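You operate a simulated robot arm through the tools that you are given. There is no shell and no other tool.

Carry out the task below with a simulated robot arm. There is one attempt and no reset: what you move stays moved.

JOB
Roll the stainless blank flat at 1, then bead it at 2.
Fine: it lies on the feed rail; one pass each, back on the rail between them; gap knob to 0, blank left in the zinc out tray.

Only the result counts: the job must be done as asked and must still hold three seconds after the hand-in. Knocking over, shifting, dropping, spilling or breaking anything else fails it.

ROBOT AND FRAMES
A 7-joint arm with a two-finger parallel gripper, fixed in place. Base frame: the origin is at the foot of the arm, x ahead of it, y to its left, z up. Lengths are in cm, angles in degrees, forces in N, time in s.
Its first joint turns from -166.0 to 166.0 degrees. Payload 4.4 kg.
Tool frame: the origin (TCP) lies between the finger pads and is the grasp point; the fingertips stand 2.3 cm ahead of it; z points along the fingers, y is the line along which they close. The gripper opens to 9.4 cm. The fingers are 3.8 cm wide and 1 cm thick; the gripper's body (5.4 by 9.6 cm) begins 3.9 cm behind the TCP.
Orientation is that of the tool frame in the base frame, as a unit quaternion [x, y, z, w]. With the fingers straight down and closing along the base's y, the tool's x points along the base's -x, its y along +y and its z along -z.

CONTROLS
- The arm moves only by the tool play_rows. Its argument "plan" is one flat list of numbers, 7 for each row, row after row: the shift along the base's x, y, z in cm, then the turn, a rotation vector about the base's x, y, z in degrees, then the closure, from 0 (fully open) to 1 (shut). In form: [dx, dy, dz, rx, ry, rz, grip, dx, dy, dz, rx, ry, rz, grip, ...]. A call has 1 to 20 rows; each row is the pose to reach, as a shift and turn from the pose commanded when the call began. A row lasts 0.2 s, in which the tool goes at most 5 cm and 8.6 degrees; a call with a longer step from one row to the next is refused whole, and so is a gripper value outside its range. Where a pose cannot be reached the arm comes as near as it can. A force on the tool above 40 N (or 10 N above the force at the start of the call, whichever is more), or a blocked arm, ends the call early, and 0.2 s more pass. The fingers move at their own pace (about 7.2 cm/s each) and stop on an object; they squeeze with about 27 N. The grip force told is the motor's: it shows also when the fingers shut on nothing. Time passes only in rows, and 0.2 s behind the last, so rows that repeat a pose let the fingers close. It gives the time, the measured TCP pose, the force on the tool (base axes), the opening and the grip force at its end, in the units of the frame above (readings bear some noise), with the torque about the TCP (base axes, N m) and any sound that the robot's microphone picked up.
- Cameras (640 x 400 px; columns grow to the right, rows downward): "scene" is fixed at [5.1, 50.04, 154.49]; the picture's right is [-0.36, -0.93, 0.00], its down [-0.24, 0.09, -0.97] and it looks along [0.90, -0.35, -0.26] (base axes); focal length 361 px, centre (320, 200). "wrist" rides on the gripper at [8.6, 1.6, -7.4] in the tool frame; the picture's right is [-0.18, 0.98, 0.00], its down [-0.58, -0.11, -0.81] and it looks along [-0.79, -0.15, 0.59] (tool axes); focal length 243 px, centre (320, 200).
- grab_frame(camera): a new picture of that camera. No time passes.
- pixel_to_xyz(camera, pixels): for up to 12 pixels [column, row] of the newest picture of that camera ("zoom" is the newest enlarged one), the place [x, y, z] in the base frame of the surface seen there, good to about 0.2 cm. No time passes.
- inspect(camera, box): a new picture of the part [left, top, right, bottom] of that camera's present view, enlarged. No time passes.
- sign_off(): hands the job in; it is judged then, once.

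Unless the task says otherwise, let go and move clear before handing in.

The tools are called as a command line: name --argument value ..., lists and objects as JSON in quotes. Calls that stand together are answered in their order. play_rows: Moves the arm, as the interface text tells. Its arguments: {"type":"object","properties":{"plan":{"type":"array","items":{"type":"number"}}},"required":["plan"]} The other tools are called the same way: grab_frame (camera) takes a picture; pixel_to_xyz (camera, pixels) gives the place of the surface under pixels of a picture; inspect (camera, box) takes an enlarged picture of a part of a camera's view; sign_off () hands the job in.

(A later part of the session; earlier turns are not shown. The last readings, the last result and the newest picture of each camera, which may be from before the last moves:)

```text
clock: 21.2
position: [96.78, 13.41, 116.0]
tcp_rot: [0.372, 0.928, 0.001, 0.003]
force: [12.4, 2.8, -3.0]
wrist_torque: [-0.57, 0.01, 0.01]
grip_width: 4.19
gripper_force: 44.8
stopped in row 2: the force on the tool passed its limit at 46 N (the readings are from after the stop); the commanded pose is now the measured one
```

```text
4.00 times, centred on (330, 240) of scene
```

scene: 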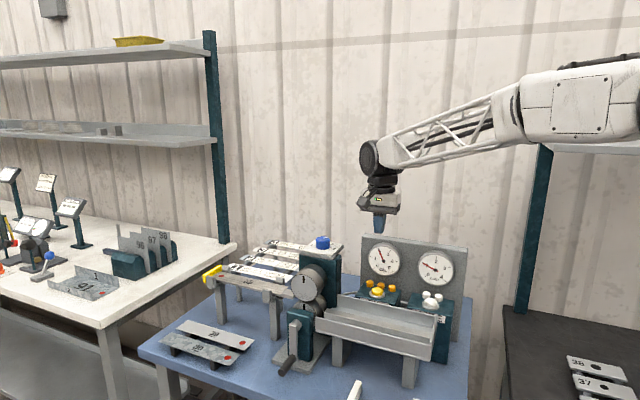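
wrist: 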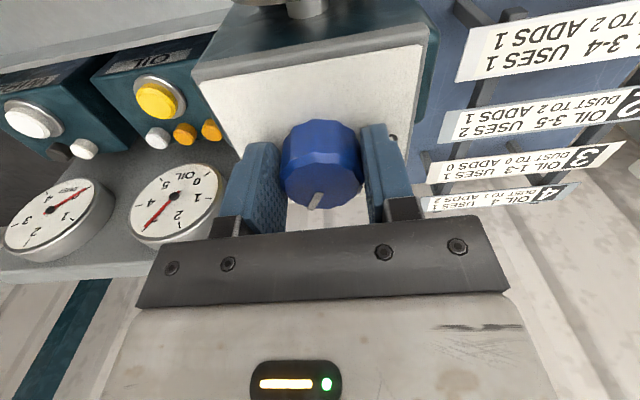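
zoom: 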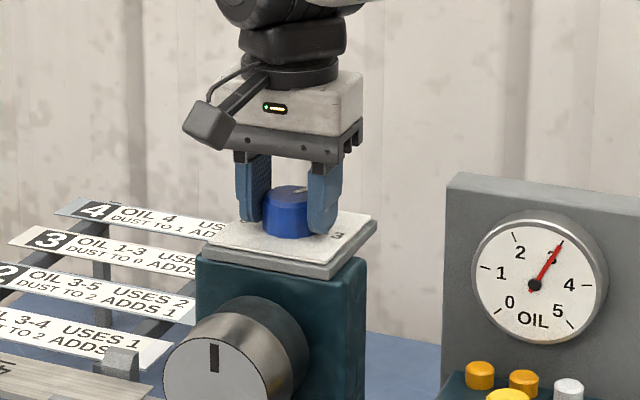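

The call stopped on a 46 N side force, which means the grip is off-centre. I'll hold still to read the settled force.

play_rows --plan '[0, 0, 0, 0, 0, 0, 0.75, 0, 0, 0, 0, 0, 0, 0.75]'

```text
clock: 21.9
position: [96.79, 13.45, 116.08]
tcp_rot: [0.372, 0.928, 0.001, 0.003]
force: [21.2, 7.8, -4.3]
wrist_torque: [-1.15, -0.58, 0.11]
grip_width: 4.19
gripper_force: 45.5
```

The side force swung from about -15 N to +22 N over 0.2 cm, so the true centre lies between. I'll move back 0.1 cm and read the force again.

play_rows --plan '[0.1, 0.07, 0, 0, 0, 0, 0.75, 0.1, 0.07, 0, 0, 0, 0, 0.75]'

```text
clock: 22.4
position: [96.93, 13.39, 116.18]
tcp_rot: [0.373, 0.928, 0.001, 0.001]
force: [-24.0, -4.5, -7.9]
wrist_torque: [-0.43, 1.12, -0.11]
grip_width: 4.19
gripper_force: 45.0
```

play_rows --plan '[-0.05, -0.03, 0, 0, 0, 0, 0.7, -0.05, -0.03, 0, 0, 0, 3, 0.7, -0.05, -0.03, 0, 0, 0, 6, 0.7, -0.05, -0.03, 0, 0, 0, 9, 0.7]'

```text
clock: 23.4
position: [96.75, 13.37, 116.07]
tcp_rot: [0.298, 0.955, 0.001, 0.001]
force: [-35.9, -12.2, -13.3]
wrist_torque: [-0.57, 0.1, -0.15]
grip_width: 4.2
gripper_force: 45.2
```

play_rows --plan '[-0.08, -0.03, -0.05, 0, 0, 0, 0.7, -0.08, -0.03, -0.05, 0, 0, 0, 0.7]'

inspect --camera "wrist" --box '[200, 80, 440, 230]'

```text
clock: 24.1
position: [96.77, 13.37, 115.99]
tcp_rot: [0.298, 0.955, 0.002, 0.003]
force: [-8.3, -14.1, -8.7]
wrist_torque: [-0.35, 0.74, -0.08]
grip_width: 4.18
gripper_force: 44.6
```

```text
2.67 times, centred on (320, 155) of wrist
```

zoom: 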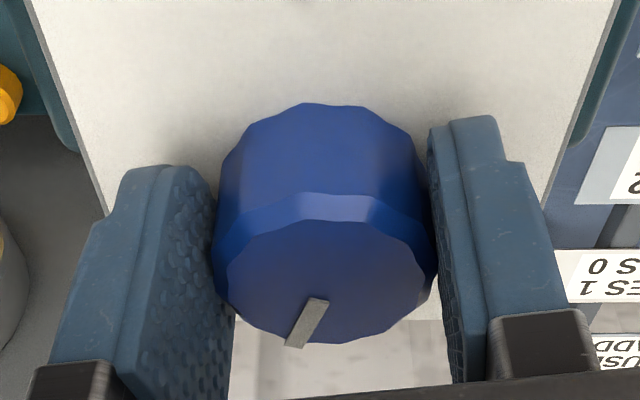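

The pointer keeps its place relative to the fingers, so the knob is turning with the grip. I'll continue in small turns with force corrections.

play_rows --plan '[-0.02, -0.04, -0.05, 0, 0, 3, 0.7, -0.02, -0.04, -0.05, 0, 0, 6, 0.7, -0.02, -0.04, -0.05, 0, 0, 9, 0.7, -0.02, -0.04, -0.05, 0, 0, 12, 0.7]'

```text
clock: 25.1
position: [96.82, 13.19, 116.09]
tcp_rot: [0.197, 0.98, 0.002, 0.003]
force: [14.8, -21.0, 4.8]
wrist_torque: [-1.0, -0.84, -0.07]
grip_width: 4.18
gripper_force: 45.1
```

play_rows --plan '[0.03, -0.05, 0, 0, 0, 0, 0.7, 0.03, -0.05, 0, 0, 0, 4, 0.7, 0.03, -0.05, 0, 0, 0, 8, 0.7, 0.03, -0.05, 0, 0, 0, 12, 0.7]'

```text
clock: 26.1
position: [96.75, 13.12, 116.02]
tcp_rot: [0.097, 0.995, 0.001, 0.002]
force: [-12.6, -10.3, 2.7]
wrist_torque: [-1.42, 0.3, -0.04]
grip_width: 4.18
gripper_force: 44.9
stopped in row 4: the force on the tool passed its limit at 41 N (the readings are from after the stop); the commanded pose is now the measured one
```

play_rows --plan '[-0.02, -0.04, 0, 0, 0, 0, 0.7, -0.02, -0.04, 0, 0, 0, 3, 0.7, -0.02, -0.05, 0, 0, 0, 6, 0.7, -0.02, -0.05, 0, 0, 0, 9, 0.7]'

inspect --camera "wrist" --box '[200, 80, 440, 230]'

```text
clock: 27.1
position: [96.73, 13.04, 116.03]
tcp_rot: [0.019, 1.0, 0.001, 0.001]
force: [-29.6, -18.2, 5.7]
wrist_torque: [-0.79, -0.16, -0.08]
grip_width: 4.16
gripper_force: 44.9
```

```text
2.67 times, centred on (320, 155) of wrist
```

zoom: 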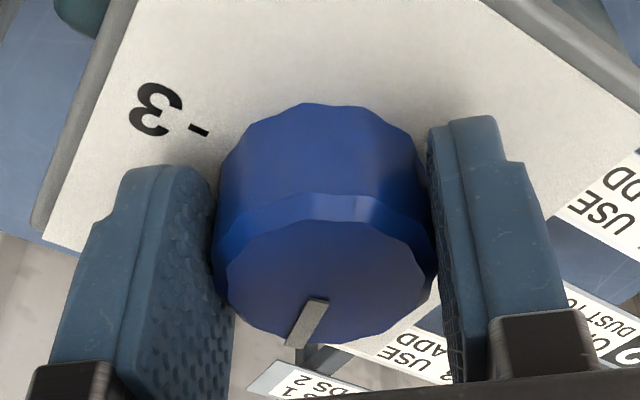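

play_rows --plan '[-0.06, -0.04, 0, 0, 0, 0, 0.7, -0.06, -0.05, 0, 0, 0, 3, 0.7, -0.07, -0.06, 0, 0, 0, 6, 0.7, -0.08, -0.07, 0, 0, 0, 9, 0.7]'

```text
clock: 28.1
position: [96.8, 13.02, 116.03]
tcp_rot: [-0.06, 0.998, 0.002, 0.002]
force: [-6.3, -22.8, 5.7]
wrist_torque: [-0.62, -1.05, -0.09]
grip_width: 4.17
gripper_force: 44.6
```

play_rows --plan '[-0.01, -0.05, 0, 0, 0, 0, 0.7, -0.01, -0.06, 0, 0, 0, 3, 0.7, -0.02, -0.06, 0, 0, 0, 6, 0.7, -0.02, -0.07, 0, 0, 0, 8.8, 0.7]'

grab_frame --camera "wrist"

```text
clock: 29.1
position: [96.87, 13.0, 116.16]
tcp_rot: [-0.135, 0.991, 0.002, 0.002]
force: [33.2, -23.4, 6.3]
wrist_torque: [-0.92, -0.5, -0.16]
grip_width: 4.21
gripper_force: 45.2
```

```text
taken
```

wrist: 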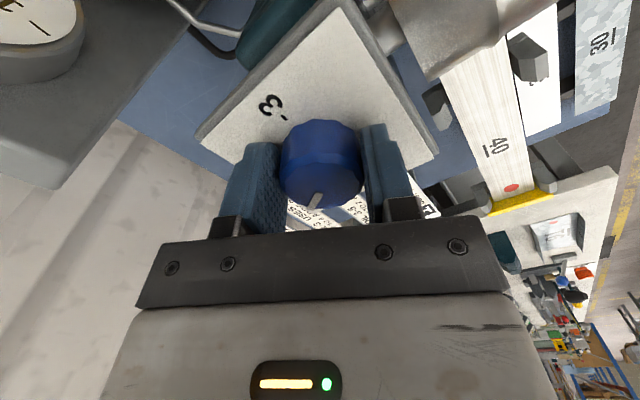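

The tool has turned the full 60° (now +15.5°). I'll ease the side load, open, lift off and check the pointer.

play_rows --plan '[0.04, -0.05, 0, 0, 0, 0, 0.55, 0.04, -0.05, 0, 0, 0, 0, 0.3, 0.04, -0.05, 0, 0, 0, 0, 0, 0.04, -0.05, 0, 0, 0, 0, 0, 0, 0, 3, 0, 0, 0, 0, 0, 0, 7, 0, 0, 0, 0, -2, 2, 11, 0, 0, 0, 0, -4, 4, 14, 0, 0, 0, 0]'

grab_frame --camera "wrist"

inspect --camera "scene" --box '[290, 220, 360, 270]'

```text
clock: 30.9
position: [92.76, 16.7, 130.12]
tcp_rot: [-0.136, 0.991, 0.002, 0.0]
force: [0.0, 0.9, -1.7]
wrist_torque: [-0.03, 0.04, -0.03]
grip_width: 9.39
gripper_force: 0.0
```

```text
taken
```

wrist: 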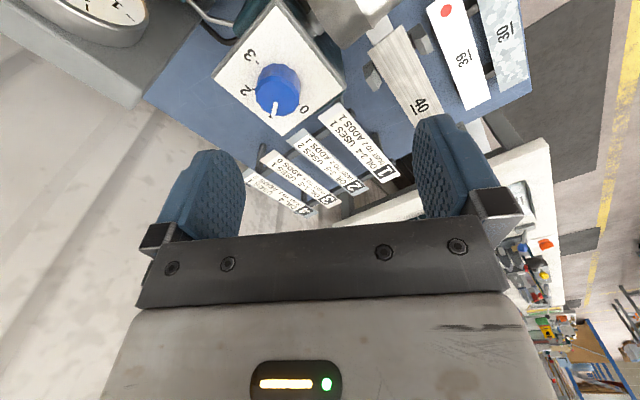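

```text
8.00 times, centred on (325, 245) of scene
```

zoom: 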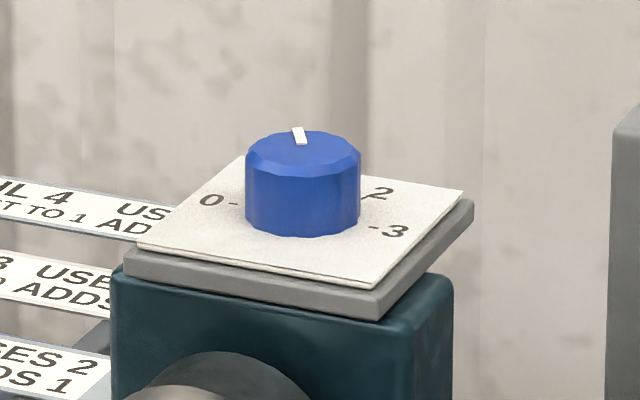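

inspect --camera "wrist" --box '[210, 20, 350, 140]'

pixel_to_xyz --camera "wrist" --pixels '[[276, 100], [274, 113], [258, 90], [297, 85], [278, 72], [276, 115]]'

```text
3.33 times, centred on (280, 80) of wrist
```

zoom: 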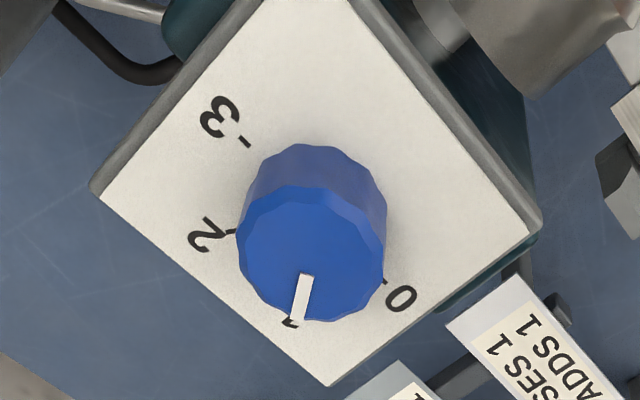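

```text
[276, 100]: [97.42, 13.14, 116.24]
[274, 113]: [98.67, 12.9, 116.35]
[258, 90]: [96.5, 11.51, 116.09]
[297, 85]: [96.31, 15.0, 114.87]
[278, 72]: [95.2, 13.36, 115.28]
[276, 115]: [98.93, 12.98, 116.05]
```

The pointer now sits on 1. Next is the blank: I'll rotate the tool so its closing axis runs across the blank (+30° to θ≈45.6°), rise, and test the reach above the rail.

play_rows --plan '[0, 2, 0, 0, 0, 5, 0, 0, 4, 0, 0, 0, 10, 0, 2, 7, 0, 0, 0, 15, 0, 4, 10, 0, 0, 0, 20, 0, 6, 12, 0, 0, 0, 25, 0, 8, 13.5, -1, 0, 0, 30, 0, 10, 15.5, -3, 0, 0, 30, 0, 10.2, 15.8, -7, 0, 0, 30, 0, 10.2, 15.8, -10, 0, 0, 30, 0]'

grab_frame --camera "scene"

grab_frame --camera "wrist"

```text
clock: 32.9
position: [102.75, 32.84, 119.91]
tcp_rot: [-0.388, 0.922, 0.001, 0.001]
force: [0.6, -0.5, 0.9]
wrist_torque: [0.01, 0.02, 0.01]
grip_width: 9.41
gripper_force: 0.1
```

```text
taken
```

scene: 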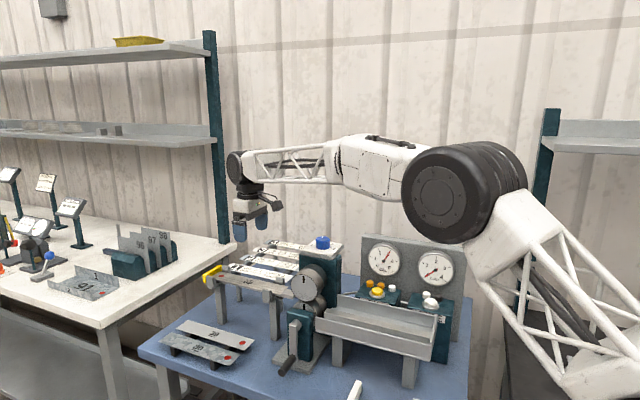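

```text
taken
```

wrist: 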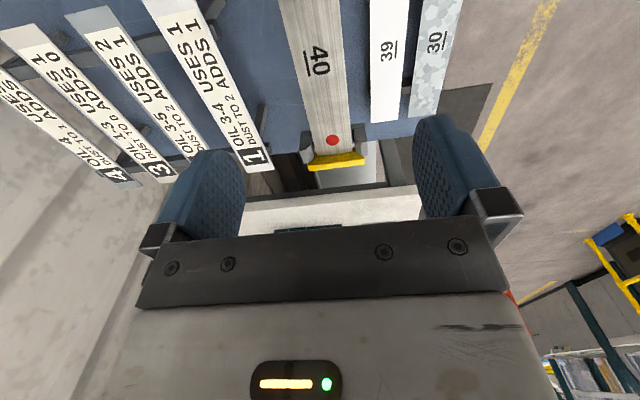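

The arm reaches r≈108 with no error, so straight-down works over the rail. I'll measure card 1's edge, the guides and the blank here for finger clearance.

inspect --camera "wrist" --box '[160, 0, 400, 180]'

pixel_to_xyz --camera "wrist" --pixels '[[200, 10], [240, 90], [268, 165], [285, 10], [338, 10], [312, 145], [350, 140], [303, 150], [357, 140], [337, 160], [318, 60], [330, 165]]'

```text
2.22 times, centred on (280, 90) of wrist
```

zoom: 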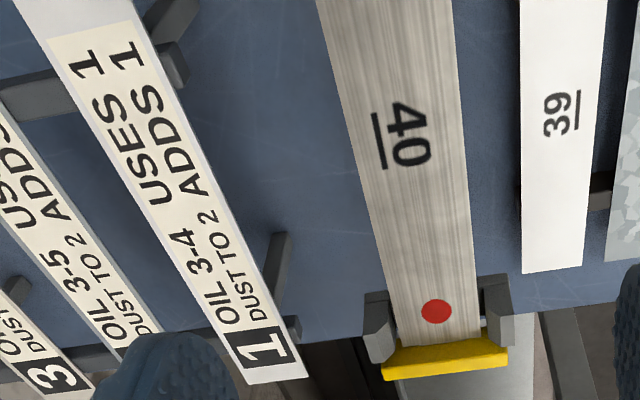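

```text
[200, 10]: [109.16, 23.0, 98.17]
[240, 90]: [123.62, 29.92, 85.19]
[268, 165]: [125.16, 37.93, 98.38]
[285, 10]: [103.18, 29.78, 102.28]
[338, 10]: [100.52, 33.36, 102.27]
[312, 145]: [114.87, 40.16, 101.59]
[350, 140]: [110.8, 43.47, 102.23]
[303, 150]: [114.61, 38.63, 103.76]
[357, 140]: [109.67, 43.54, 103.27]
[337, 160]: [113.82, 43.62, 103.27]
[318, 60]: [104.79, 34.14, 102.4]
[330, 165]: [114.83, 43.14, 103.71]
```

Clearances look good: blank centreline v≈-50.7, card 1's edge is 11 cm away, and the guides are at u≈-88.5 and -108. I'll test the reach at the far grip point (108.5,38.2) above the blank.

play_rows --plan '[2, 2, -1, 0, 0, 0, 0, 4, 4, -3, 0, 0, 0, 0, 5.75, 5.3, -6, 0, 0, 0, 0, 5.75, 5.3, -9, 0, 0, 0, 0, 5.75, 5.3, -11, 0, 0, 0, 0, 5.75, 5.3, -11, 0, 0, 0, 0]'

grab_frame --camera "wrist"

inspect --camera "scene" --box '[180, 170, 360, 320]'

```text
clock: 34.3
position: [108.76, 38.16, 109.17]
tcp_rot: [-0.387, 0.922, 0.001, 0.0]
force: [-0.4, 0.2, -0.4]
wrist_torque: [0.01, 0.05, 0.0]
grip_width: 9.4
gripper_force: 0.1
```

```text
taken
```

wrist: 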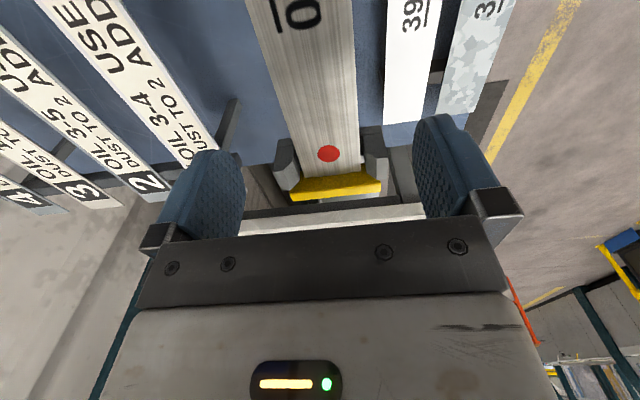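

```text
2.67 times, centred on (270, 245) of scene
```

zoom: 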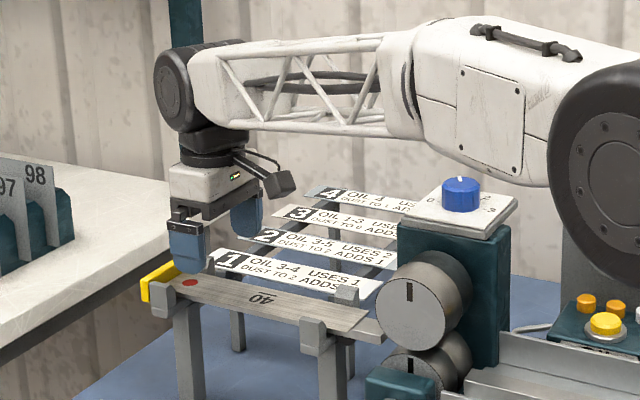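

inspect --camera "wrist" --box '[250, 90, 420, 210]'

pixel_to_xyz --camera "zoom" --pixels '[[130, 190], [165, 270], [455, 150], [490, 235], [165, 170], [405, 140], [195, 290], [430, 270], [110, 200], [300, 345], [505, 160], [220, 340]]'

```text
3.33 times, centred on (335, 150) of wrist
```

zoom: 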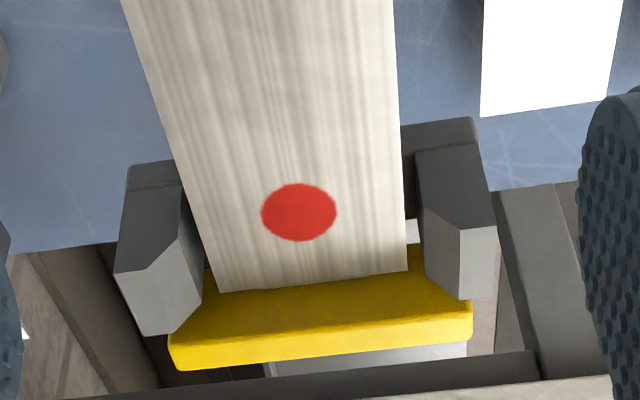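

```text
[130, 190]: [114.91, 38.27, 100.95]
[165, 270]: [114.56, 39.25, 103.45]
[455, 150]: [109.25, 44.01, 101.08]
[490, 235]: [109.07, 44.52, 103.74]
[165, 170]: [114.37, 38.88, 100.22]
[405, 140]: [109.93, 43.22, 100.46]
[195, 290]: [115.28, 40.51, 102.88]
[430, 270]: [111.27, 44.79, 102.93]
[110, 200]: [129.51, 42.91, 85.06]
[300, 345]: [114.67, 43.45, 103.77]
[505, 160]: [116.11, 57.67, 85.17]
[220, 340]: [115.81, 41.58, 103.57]
```

The far guides' faces are at u≈-107.8, so gripping at u≈-103.8 keeps 2 cm clear. I'll lower over the blank to TCP z 103.7 and close on its edges.

play_rows --plan '[0.1, 0.45, -1.5, 0, 0, 0, 0.2, 0.1, 0.45, -3, 0, 0, 0, 0.25, 0.1, 0.45, -4.5, 0, 0, 0, 0.25, 0.1, 0.45, -5.4, 0, 0, 0, 0.25, 0.1, 0.45, -5.4, 0, 0, 0, 0.25]'

grab_frame --camera "wrist"

inspect --camera "scene" --box '[190, 210, 310, 310]'

```text
clock: 35.5
position: [108.88, 38.48, 103.71]
tcp_rot: [-0.388, 0.922, 0.002, 0.0]
force: [-0.2, -0.5, -0.7]
wrist_torque: [-0.01, 0.02, 0.0]
grip_width: 7.05
gripper_force: 0.1
```

```text
taken
```

wrist: 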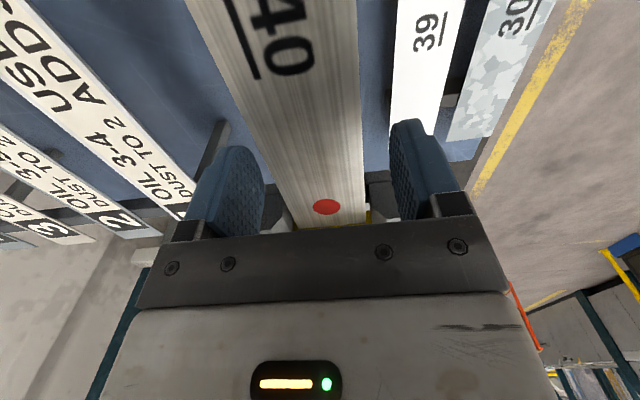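

```text
4.00 times, centred on (250, 260) of scene
```

zoom: 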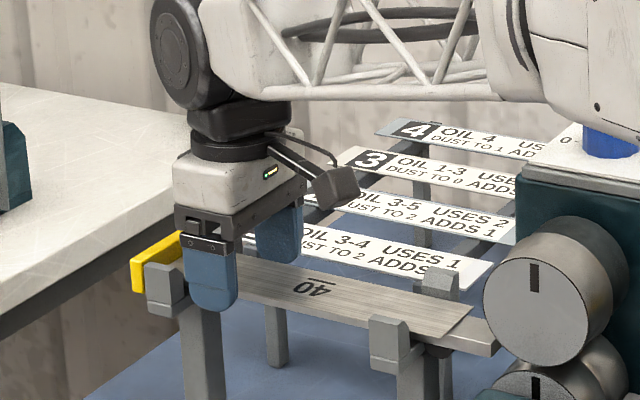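

Positioned well: the fingers straddle the blank just ahead of the far guides. Closing now.

play_rows --plan '[0, 0, 0, 0, 0, 0, 0.45, 0, 0, 0, 0, 0, 0, 0.55, 0, 0, 0, 0, 0, 0, 0.6, 0, 0, 0, 0, 0, 0, 0.6, 0, 0, 0, 0, 0, 0, 0.6]'

inspect --camera "scene" --box '[190, 210, 310, 310]'

```text
clock: 36.7
position: [108.78, 38.64, 103.65]
tcp_rot: [-0.387, 0.922, 0.001, 0.0]
force: [-0.5, -0.4, -0.1]
wrist_torque: [0.0, 0.02, 0.02]
grip_width: 4.92
gripper_force: 27.0
```

```text
4.00 times, centred on (250, 260) of scene
```

zoom: 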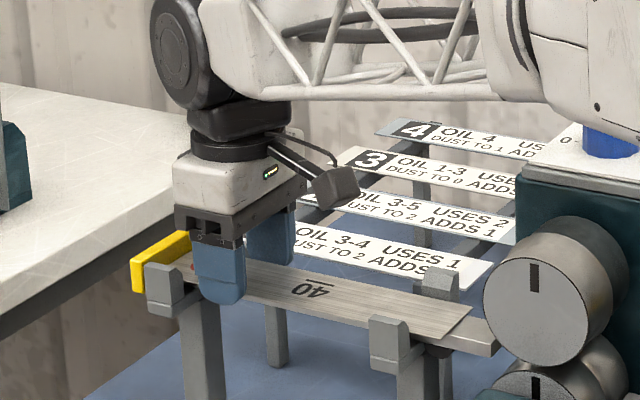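

Closed at 4.92 cm with 27 N. I'll slide 2 cm toward the rolls to see that it's the blank that moves.

play_rows --plan '[-0.35, -0.36, 0, 0, 0, 0, 0.6, -0.7, -0.71, 0, 0, 0, 0, 0.6, -1.4, -1.43, 0, 0, 0, 0, 0.6]'

inspect --camera "scene" --box '[190, 210, 310, 310]'

```text
clock: 37.5
position: [107.43, 37.0, 103.66]
tcp_rot: [-0.387, 0.922, 0.003, 0.0]
force: [6.3, -2.8, -0.2]
wrist_torque: [0.04, -0.11, -0.47]
grip_width: 4.93
gripper_force: 26.9
```

```text
4.00 times, centred on (250, 260) of scene
```

zoom: 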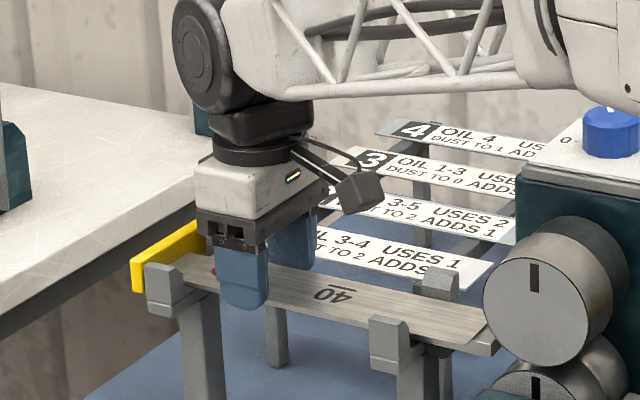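

The blank moves along with the grip toward the rolls. There's slight guide side-load, so I'll add a small correction and carry on 5 cm.

play_rows --plan '[-0.65, -0.75, 0, 0, 0, 0, 0.6, -1.35, -1.47, 0, 0, 0, 0, 0.6, -2.05, -2.2, 0, 0, 0, 0, 0.6, -2.75, -2.9, 0, 0, 0, 0, 0.6, -3.45, -3.62, 0, 0, 0, 0, 0.6]'

inspect --camera "scene" --box '[210, 220, 340, 320]'

```text
clock: 38.7
position: [103.91, 33.51, 103.62]
tcp_rot: [-0.388, 0.922, 0.002, 0.0]
force: [1.4, 0.8, 2.0]
wrist_torque: [0.11, -0.06, 0.0]
grip_width: 4.91
gripper_force: 27.0
```

```text
4.00 times, centred on (275, 270) of scene
```

zoom: 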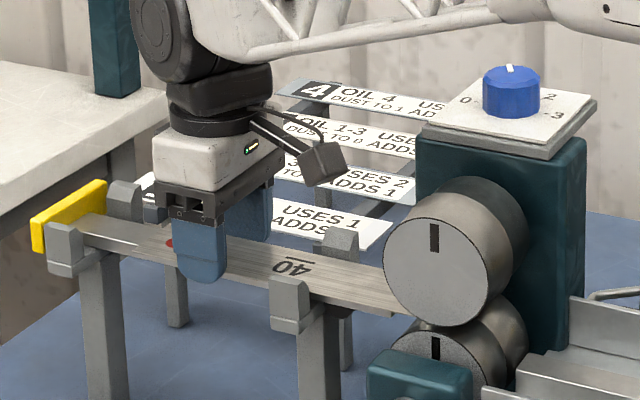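

The tip is now just short of the rolls. I'll measure the rolls to know the nip position and the camera's clearance.

pixel_to_xyz --camera "zoom" --pixels '[[389, 250], [487, 265], [440, 203], [432, 321], [440, 262], [320, 165], [300, 175], [340, 180], [320, 188], [435, 350], [290, 290], [385, 285]]'

```text
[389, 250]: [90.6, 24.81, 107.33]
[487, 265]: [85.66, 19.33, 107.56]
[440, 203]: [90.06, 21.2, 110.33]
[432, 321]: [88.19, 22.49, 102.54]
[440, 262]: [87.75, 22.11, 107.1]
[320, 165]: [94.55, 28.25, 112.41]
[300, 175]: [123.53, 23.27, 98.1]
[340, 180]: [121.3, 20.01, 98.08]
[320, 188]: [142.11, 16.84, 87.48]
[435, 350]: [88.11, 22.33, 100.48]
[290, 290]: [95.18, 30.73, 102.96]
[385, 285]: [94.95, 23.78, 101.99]
```

The nip is at u≈-77.3, z≈102.5 with roll radius ≈4, and the tip stands about 1.4 cm before it. I'll push slowly another 2 cm and watch the force.

play_rows --plan '[-0.35, -0.36, 0, 0, 0, 0, 0.6, -0.7, -0.71, 0, 0, 0, 0, 0.6, -0.9, -0.92, 0, 0, 0, 0, 0.6, -1.1, -1.12, 0, 0, 0, 0, 0.6, -1.3, -1.33, 0, 0, 0, 0, 0.6]'

inspect --camera "scene" --box '[230, 240, 340, 320]'

```text
clock: 39.9
position: [102.51, 32.18, 103.69]
tcp_rot: [-0.388, 0.922, 0.002, 0.001]
force: [3.8, 2.1, 13.0]
wrist_torque: [-0.17, 0.23, 0.02]
grip_width: 4.94
gripper_force: 27.0
```

```text
5.00 times, centred on (285, 280) of scene
```

zoom: 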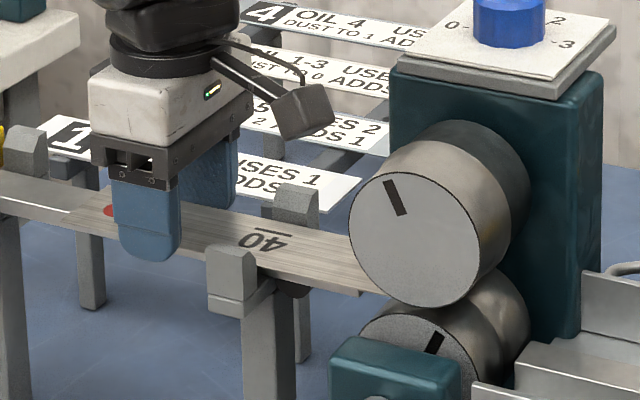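

Pushing has the tip in the nip: both roll marks have rotated in the feed direction, so the rolls grip the blank. I'll push 2 cm more for a secure bite and then let go.

play_rows --plan '[-0.35, -0.36, 0.05, 0, 0, 0, 0.6, -0.7, -0.71, 0.05, 0, 0, 0, 0.6, -1.05, -1.07, 0.05, 0, 0, 0, 0.6, -1.3, -1.33, 0.05, 0, 0, 0, 0.6]'

inspect --camera "scene" --box '[230, 240, 340, 320]'

inspect --camera "scene" --box '[260, 290, 360, 390]'

```text
clock: 40.9
position: [101.2, 31.01, 103.55]
tcp_rot: [-0.387, 0.922, 0.003, 0.0]
force: [1.1, 2.3, 7.5]
wrist_torque: [0.04, -0.04, -0.05]
grip_width: 4.93
gripper_force: 27.1
```

```text
5.00 times, centred on (285, 280) of scene
```

zoom: 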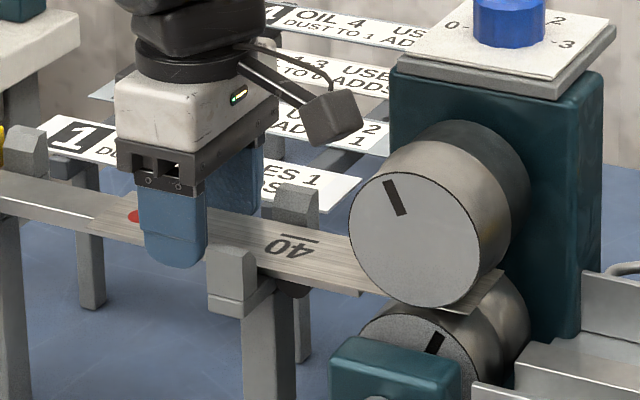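

```text
4.00 times, centred on (310, 340) of scene
```

zoom: 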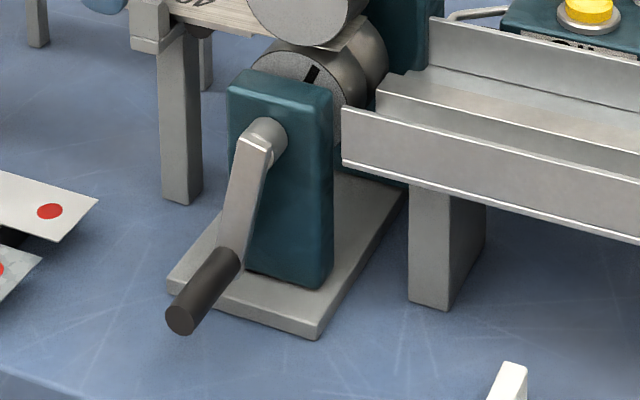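

The tip now shows past the rolls (zoom px 490,285), so it's engaged. I'll open, lift clear and head for the crank.

play_rows --plan '[0, 0, 0, 0, 0, 0, 0.4, 0, 0, 0, 0, 0, 0, 0.25, 0, 0, 0, 0, 0, 0, 0.2, 0, 0, 2, 0, 0, 0, 0.2, 0, 0, 6, 0, 0, 0, 0.2, 0, 0, 10, 0, 0, 0, 0.2, -1, 0, 14, 0, 0, 0, 0.2, -3, 1, 18, 0, 0, 0, 0.2]'

grab_frame --camera "scene"

inspect --camera "scene" --box '[210, 230, 370, 390]'

pixel_to_xyz --camera "zoom" --pixels '[[258, 365], [220, 345], [270, 415], [232, 520], [220, 500], [320, 270], [310, 300]]'

```text
clock: 42.7
position: [98.35, 32.01, 121.42]
tcp_rot: [-0.388, 0.922, 0.002, -0.001]
force: [0.2, -0.2, -0.9]
wrist_torque: [-0.01, -0.02, -0.06]
grip_width: 7.53
gripper_force: 0.1
```

```text
taken
```

scene: 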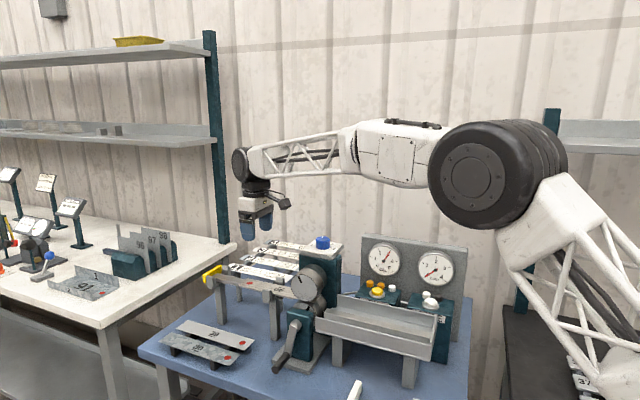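

```text
2.50 times, centred on (290, 310) of scene
```

zoom: 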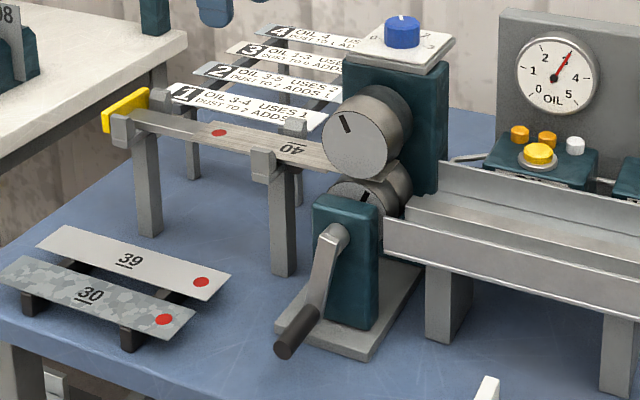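

```text
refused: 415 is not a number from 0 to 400
```

The blank stays gripped in the rolls. I'll measure the crank's pivot, arm and handle.

inspect --camera "scene" --box '[260, 300, 340, 380]'

pixel_to_xyz --camera "zoom" --pixels '[[202, 75], [165, 200], [150, 225], [130, 238], [108, 265], [92, 285], [195, 95], [180, 140], [140, 250], [110, 245], [180, 25], [235, 270]]'

```text
5.00 times, centred on (300, 340) of scene
```

zoom: 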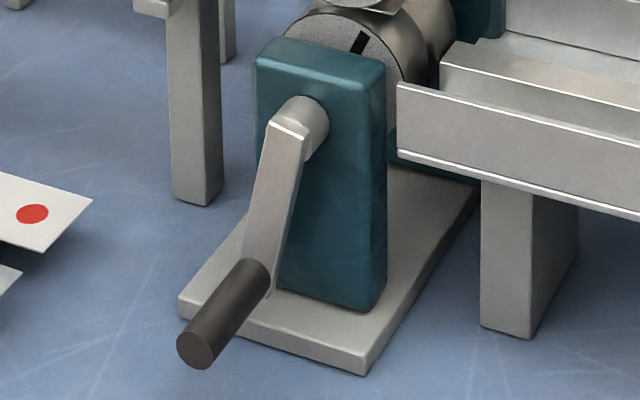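

```text
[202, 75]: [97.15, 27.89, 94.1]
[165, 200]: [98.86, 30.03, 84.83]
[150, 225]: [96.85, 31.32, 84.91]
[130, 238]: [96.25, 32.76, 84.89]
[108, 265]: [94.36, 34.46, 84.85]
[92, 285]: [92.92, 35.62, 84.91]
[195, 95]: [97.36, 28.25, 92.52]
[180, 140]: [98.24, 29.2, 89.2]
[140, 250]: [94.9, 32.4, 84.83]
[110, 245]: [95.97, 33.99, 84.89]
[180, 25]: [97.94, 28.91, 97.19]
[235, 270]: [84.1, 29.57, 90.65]
```

pixel_to_xyz --camera "zoom" --pixels '[[288, 130], [312, 120], [268, 195], [258, 255], [245, 285], [222, 312], [205, 330], [195, 350], [340, 200], [320, 60], [260, 330], [350, 90]]'

```text
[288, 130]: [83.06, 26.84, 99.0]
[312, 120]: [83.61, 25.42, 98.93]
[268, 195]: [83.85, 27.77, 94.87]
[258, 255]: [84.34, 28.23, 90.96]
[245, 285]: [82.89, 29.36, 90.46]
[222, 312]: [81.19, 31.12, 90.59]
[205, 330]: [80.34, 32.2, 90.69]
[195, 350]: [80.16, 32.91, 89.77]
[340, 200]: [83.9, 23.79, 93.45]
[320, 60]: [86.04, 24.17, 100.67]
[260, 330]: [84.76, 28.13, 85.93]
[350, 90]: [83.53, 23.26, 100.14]
```

The crank axis is at about u=-77.5, z=98.5, with arm length ≈9, and the handle centre is now at ≈(81.5,31.5,89.7). I'll swing above it, turning the tool by -90° so the fingers close across the handle.

play_rows --plan '[-1.4, 0, 1, 0, 0, -8, 0.2, -2.8, 0, 2, 0, 0, -16, 0.2, -4.2, 0, 2, 0, 0, -24, 0.2, -5.6, 0, 2, 0, 0, -32, 0.2, -7, 0, 2, 0, 0, -40, 0.2, -8.4, 0, 2, 0, 0, -48, 0.2, -9.8, 0, 2, 0, 0, -56, 0.2, -11.2, 0, 2, 0, 0, -64, 0.3, -12.6, 0, 2, 0, 0, -72, 0.4, -14, 0, 0, 0, 0, -80, 0.5, -15.5, -0.2, -2, 0, 0, -86, 0.5, -16.8, -0.5, -5, 0, 0, -90, 0.5, -16.8, -0.5, -9, 0, 0, -90, 0.5, -16.8, -0.5, -13, 0, 0, -90, 0.5, -16.8, -0.5, -17, 0, 0, -90, 0.5]'

grab_frame --camera "wrist"

grab_frame --camera "scene"

```text
clock: 45.9
position: [81.68, 31.25, 104.68]
tcp_rot: [0.378, 0.926, 0.002, 0.003]
force: [-0.3, 0.1, 0.3]
wrist_torque: [-0.05, -0.01, -0.03]
grip_width: 4.71
gripper_force: 0.1
```

```text
taken
```

wrist: 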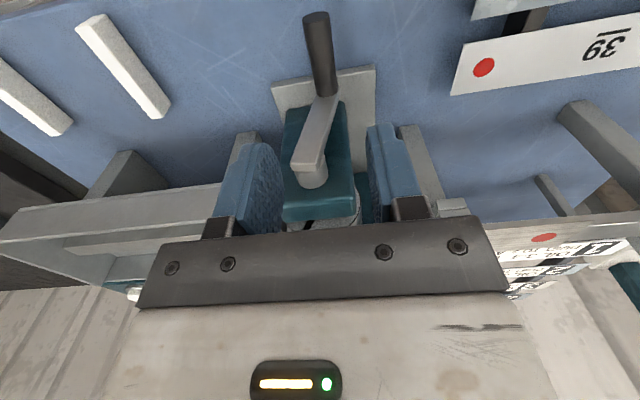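

```text
taken
```

scene: 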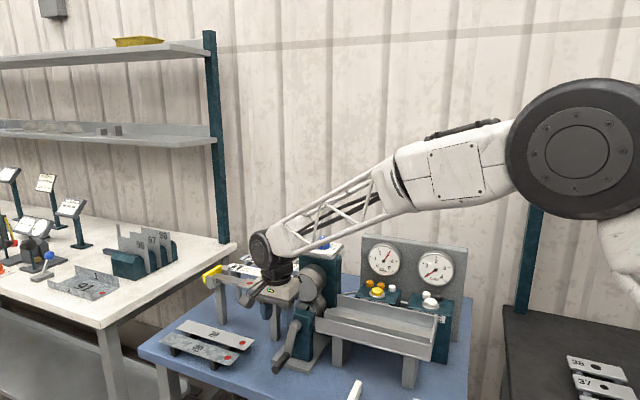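

pixel_to_xyz --camera "wrist" --pixels '[[316, 20], [320, 50], [325, 85], [308, 50], [331, 50], [308, 155], [315, 175], [322, 110]]'

inspect --camera "scene" --box '[230, 230, 350, 380]'

```text
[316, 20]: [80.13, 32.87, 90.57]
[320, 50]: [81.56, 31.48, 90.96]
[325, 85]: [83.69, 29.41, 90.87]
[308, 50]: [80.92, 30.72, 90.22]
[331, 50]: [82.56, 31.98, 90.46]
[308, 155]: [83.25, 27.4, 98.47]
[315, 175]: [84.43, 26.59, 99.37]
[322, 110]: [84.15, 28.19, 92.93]
```

```text
2.67 times, centred on (290, 305) of scene
```

zoom: 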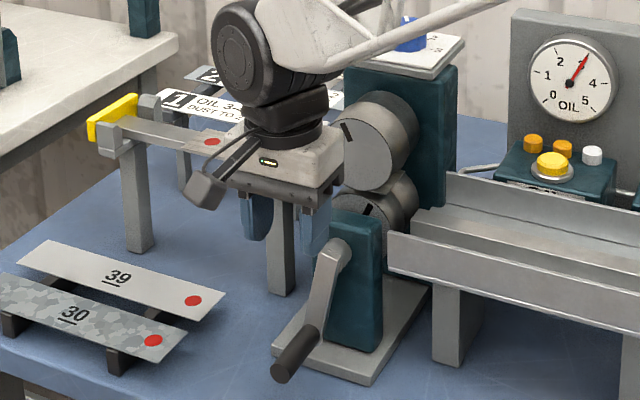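

The handle centreline passes (81.5,31.5) with its top at z≈90.9. I'll lower over it and close gently.

play_rows --plan '[-0.2, 0.25, -3, 0, 0, 0, 0.5, -0.2, 0.25, -7, 0, 0, 0, 0.5, -0.2, 0.25, -10.5, 0, 0, 0, 0.5, -0.2, 0.25, -13, 0, 0, 0, 0.5, -0.2, 0.25, -14.6, 0, 0, 0, 0.5, -0.2, 0.25, -14.6, 0, 0, 0, 0.65, -0.2, 0.25, -14.6, 0, 0, 0, 0.75]'

grab_frame --camera "wrist"

inspect --camera "scene" --box '[230, 230, 350, 380]'

```text
clock: 46.8
position: [81.62, 31.71, 94.44]
tcp_rot: [0.377, 0.926, 0.007, 0.007]
force: [-0.2, 0.2, -0.3]
wrist_torque: [-0.02, 0.02, -0.04]
grip_width: 4.68
gripper_force: 0.0
stopped in row 4: the force on the tool passed its limit at 69 N (the readings are from after the stop); the commanded pose is now the measured one
```

```text
taken
```

wrist: 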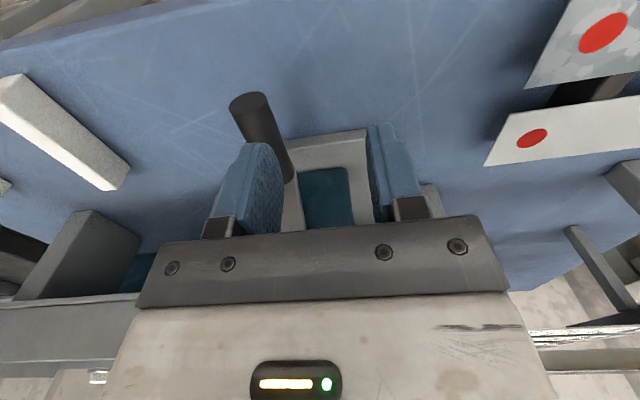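

```text
2.67 times, centred on (290, 305) of scene
```

zoom: 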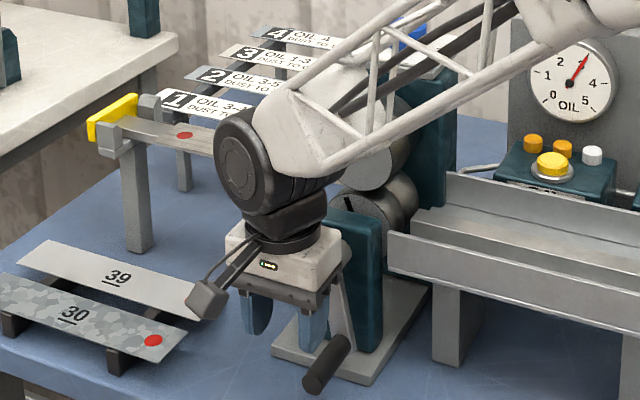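

The descent was stopped at 69 N, and it appears the gripper body touched the crank arm and swung it back. I'll check the state of the rolls, blank and gauges before anything else.

inspect --camera "scene" --box '[210, 250, 340, 330]'

inspect --camera "scene" --box '[350, 235, 470, 330]'

inspect --camera "scene" --box '[280, 290, 340, 380]'

inspect --camera "wrist" --box '[180, 60, 460, 240]'

pixel_to_xyz --camera "wrist" --pixels '[[248, 100], [258, 125], [275, 155], [288, 170], [294, 210], [330, 180]]'

```text
4.92 times, centred on (275, 290) of scene
```

zoom: 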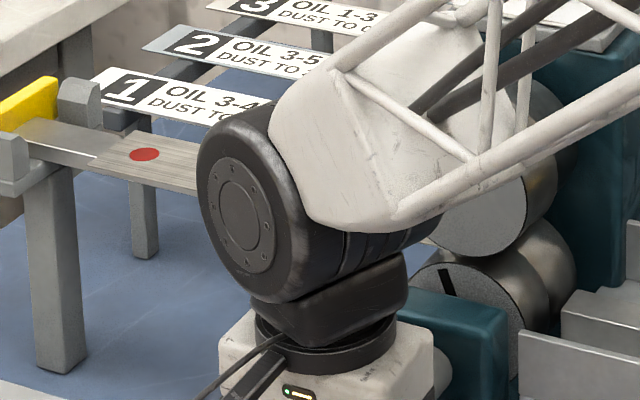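

```text
4.21 times, centred on (410, 282) of scene
```

zoom: 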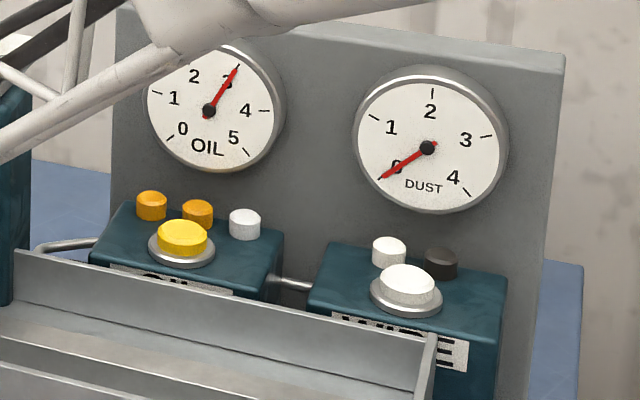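

```text
4.44 times, centred on (310, 335) of scene
```

zoom: 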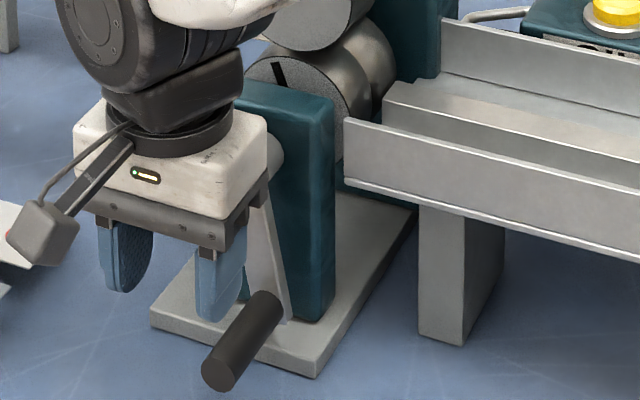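

```text
2.22 times, centred on (320, 150) of wrist
```

zoom: 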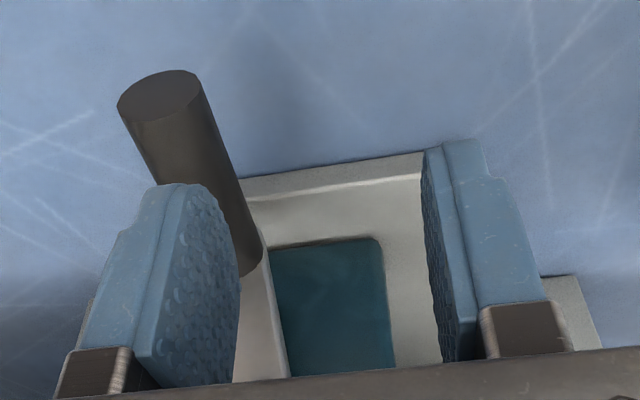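

```text
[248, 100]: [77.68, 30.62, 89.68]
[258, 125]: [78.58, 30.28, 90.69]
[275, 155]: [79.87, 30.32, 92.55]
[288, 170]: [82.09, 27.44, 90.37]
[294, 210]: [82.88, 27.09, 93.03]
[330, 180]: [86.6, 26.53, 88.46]
```

Gauges are unchanged (oil 3, dust 0), so no pass was counted; the crank swung slightly backward and carried the blank back a little. I'll lift straight up and locate the blank.

play_rows --plan '[0, 0, 2, 0, 0, 0, 0.5, -0.5, 0.5, 5, 0, 0, 0, 0.5, -1.5, 1.5, 9, 0, 0, 0, 0.4, -4, 4, 12, 0, 0, 0, 0.2, -7, 7, 15, 0, 0, 0, 0]'

grab_frame --camera "wrist"

inspect --camera "scene" --box '[210, 250, 370, 380]'

pixel_to_xyz --camera "zoom" --pixels '[[112, 122], [67, 123], [330, 200], [300, 200]]'

```text
refused: row 5 steps farther than a row can; nothing moved
```

```text
taken
```

wrist: 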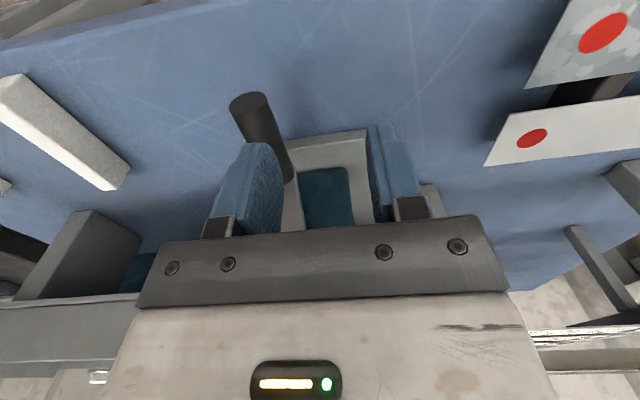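

```text
3.08 times, centred on (290, 315) of scene
```

zoom: 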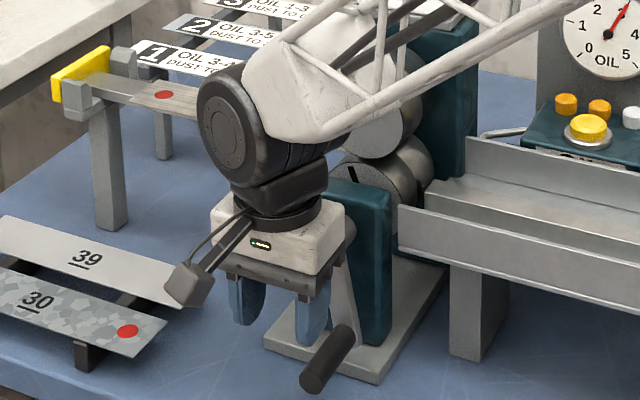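

```text
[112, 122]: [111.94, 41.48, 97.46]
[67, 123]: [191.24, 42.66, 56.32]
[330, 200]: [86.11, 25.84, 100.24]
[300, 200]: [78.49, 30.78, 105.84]
```

play_rows --plan '[0, 0, 2, 0, 0, 0, 0.5, -0.5, 0.5, 5, 0, 0, 0, 0.5, -1.5, 1.5, 9, 0, 0, 0, 0.4, -3, 3, 12, 0, 0, 0, 0.2, -5, 5, 15, 0, 0, 0, 0, -7, 7, 18, 0, 0, 0, 0]'

grab_frame --camera "wrist"

inspect --camera "scene" --box '[210, 250, 370, 380]'

pixel_to_xyz --camera "zoom" --pixels '[[163, 95], [135, 92], [330, 170], [300, 160]]'

```text
clock: 48.2
position: [74.69, 38.83, 112.48]
tcp_rot: [0.377, 0.926, 0.005, 0.007]
force: [-0.2, -0.3, -0.2]
wrist_torque: [-0.02, 0.01, 0.01]
grip_width: 9.39
gripper_force: 0.1
```

```text
taken
```

wrist: 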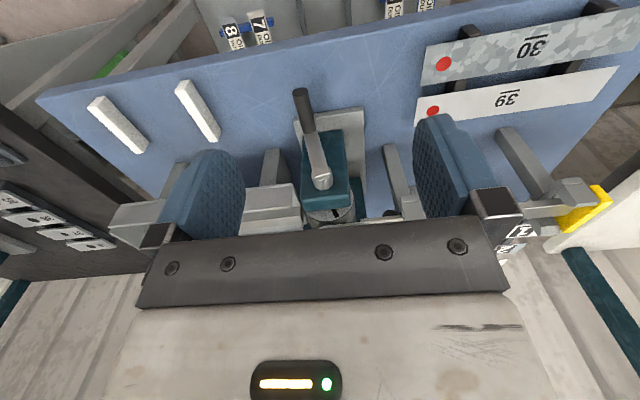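

```text
3.08 times, centred on (290, 315) of scene
```

zoom: 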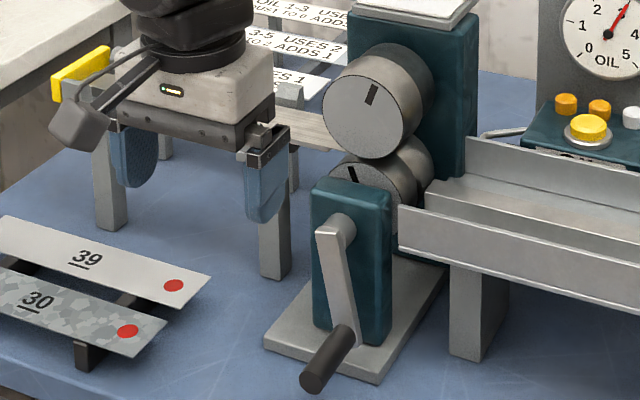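

```text
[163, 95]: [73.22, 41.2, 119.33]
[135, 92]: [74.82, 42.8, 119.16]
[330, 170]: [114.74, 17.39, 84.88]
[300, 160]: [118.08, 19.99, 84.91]
```

The crank now hangs slightly past vertical to the other side and the rolls turned back with it. To clear the hub I'll lean the tool 25° away from the machine, so I'm measuring the handle anew.

inspect --camera "wrist" --box '[260, 70, 380, 210]'

pixel_to_xyz --camera "wrist" --pixels '[[302, 95], [305, 110], [308, 125], [298, 110], [312, 110], [316, 150], [322, 180], [390, 212], [310, 130], [343, 215]]'

```text
2.86 times, centred on (320, 140) of wrist
```

zoom: 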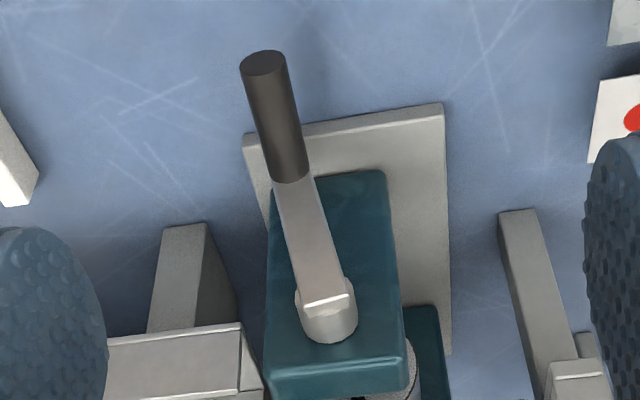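

```text
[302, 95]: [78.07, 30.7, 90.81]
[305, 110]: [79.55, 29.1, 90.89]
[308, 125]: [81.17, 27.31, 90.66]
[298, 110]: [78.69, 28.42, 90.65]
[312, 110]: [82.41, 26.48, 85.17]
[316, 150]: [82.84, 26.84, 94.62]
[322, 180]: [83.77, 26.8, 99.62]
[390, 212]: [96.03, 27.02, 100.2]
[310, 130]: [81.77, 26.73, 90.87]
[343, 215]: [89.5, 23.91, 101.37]
```

The handle centre is at about (78.7,29.9,89.8) near its tip. I'll approach along a 25° leaned tool axis with fingers 4.7 cm open.

play_rows --plan '[0.2, -1.5, -3, -4.4, -4.5, 0, 0.5, 0.5, -3, -6.5, -8.8, -9, 0, 0.5, 0.8, -4.5, -10, -13.2, -13.5, 0, 0.5, 1.0, -5.97, -13.6, -17.5, -17.85, 0, 0.5, 1.0, -5.97, -13.6, -17.5, -17.85, 0, 0.5]'

grab_frame --camera "wrist"

inspect --camera "scene" --box '[210, 250, 370, 380]'

```text
clock: 49.4
position: [75.71, 32.64, 98.8]
tcp_rot: [0.366, 0.904, -0.076, 0.208]
force: [0.1, -0.8, -0.3]
wrist_torque: [0.04, -0.01, -0.01]
grip_width: 4.68
gripper_force: 0.1
```

```text
taken
```

wrist: 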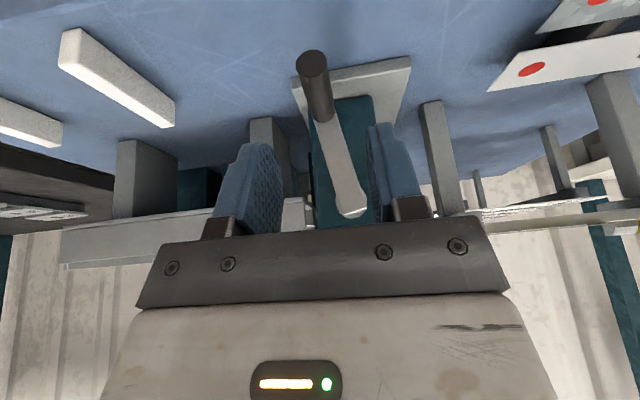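

```text
3.08 times, centred on (290, 315) of scene
```

zoom: 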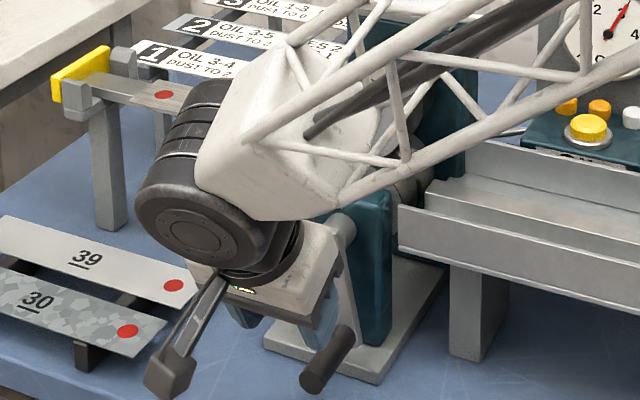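

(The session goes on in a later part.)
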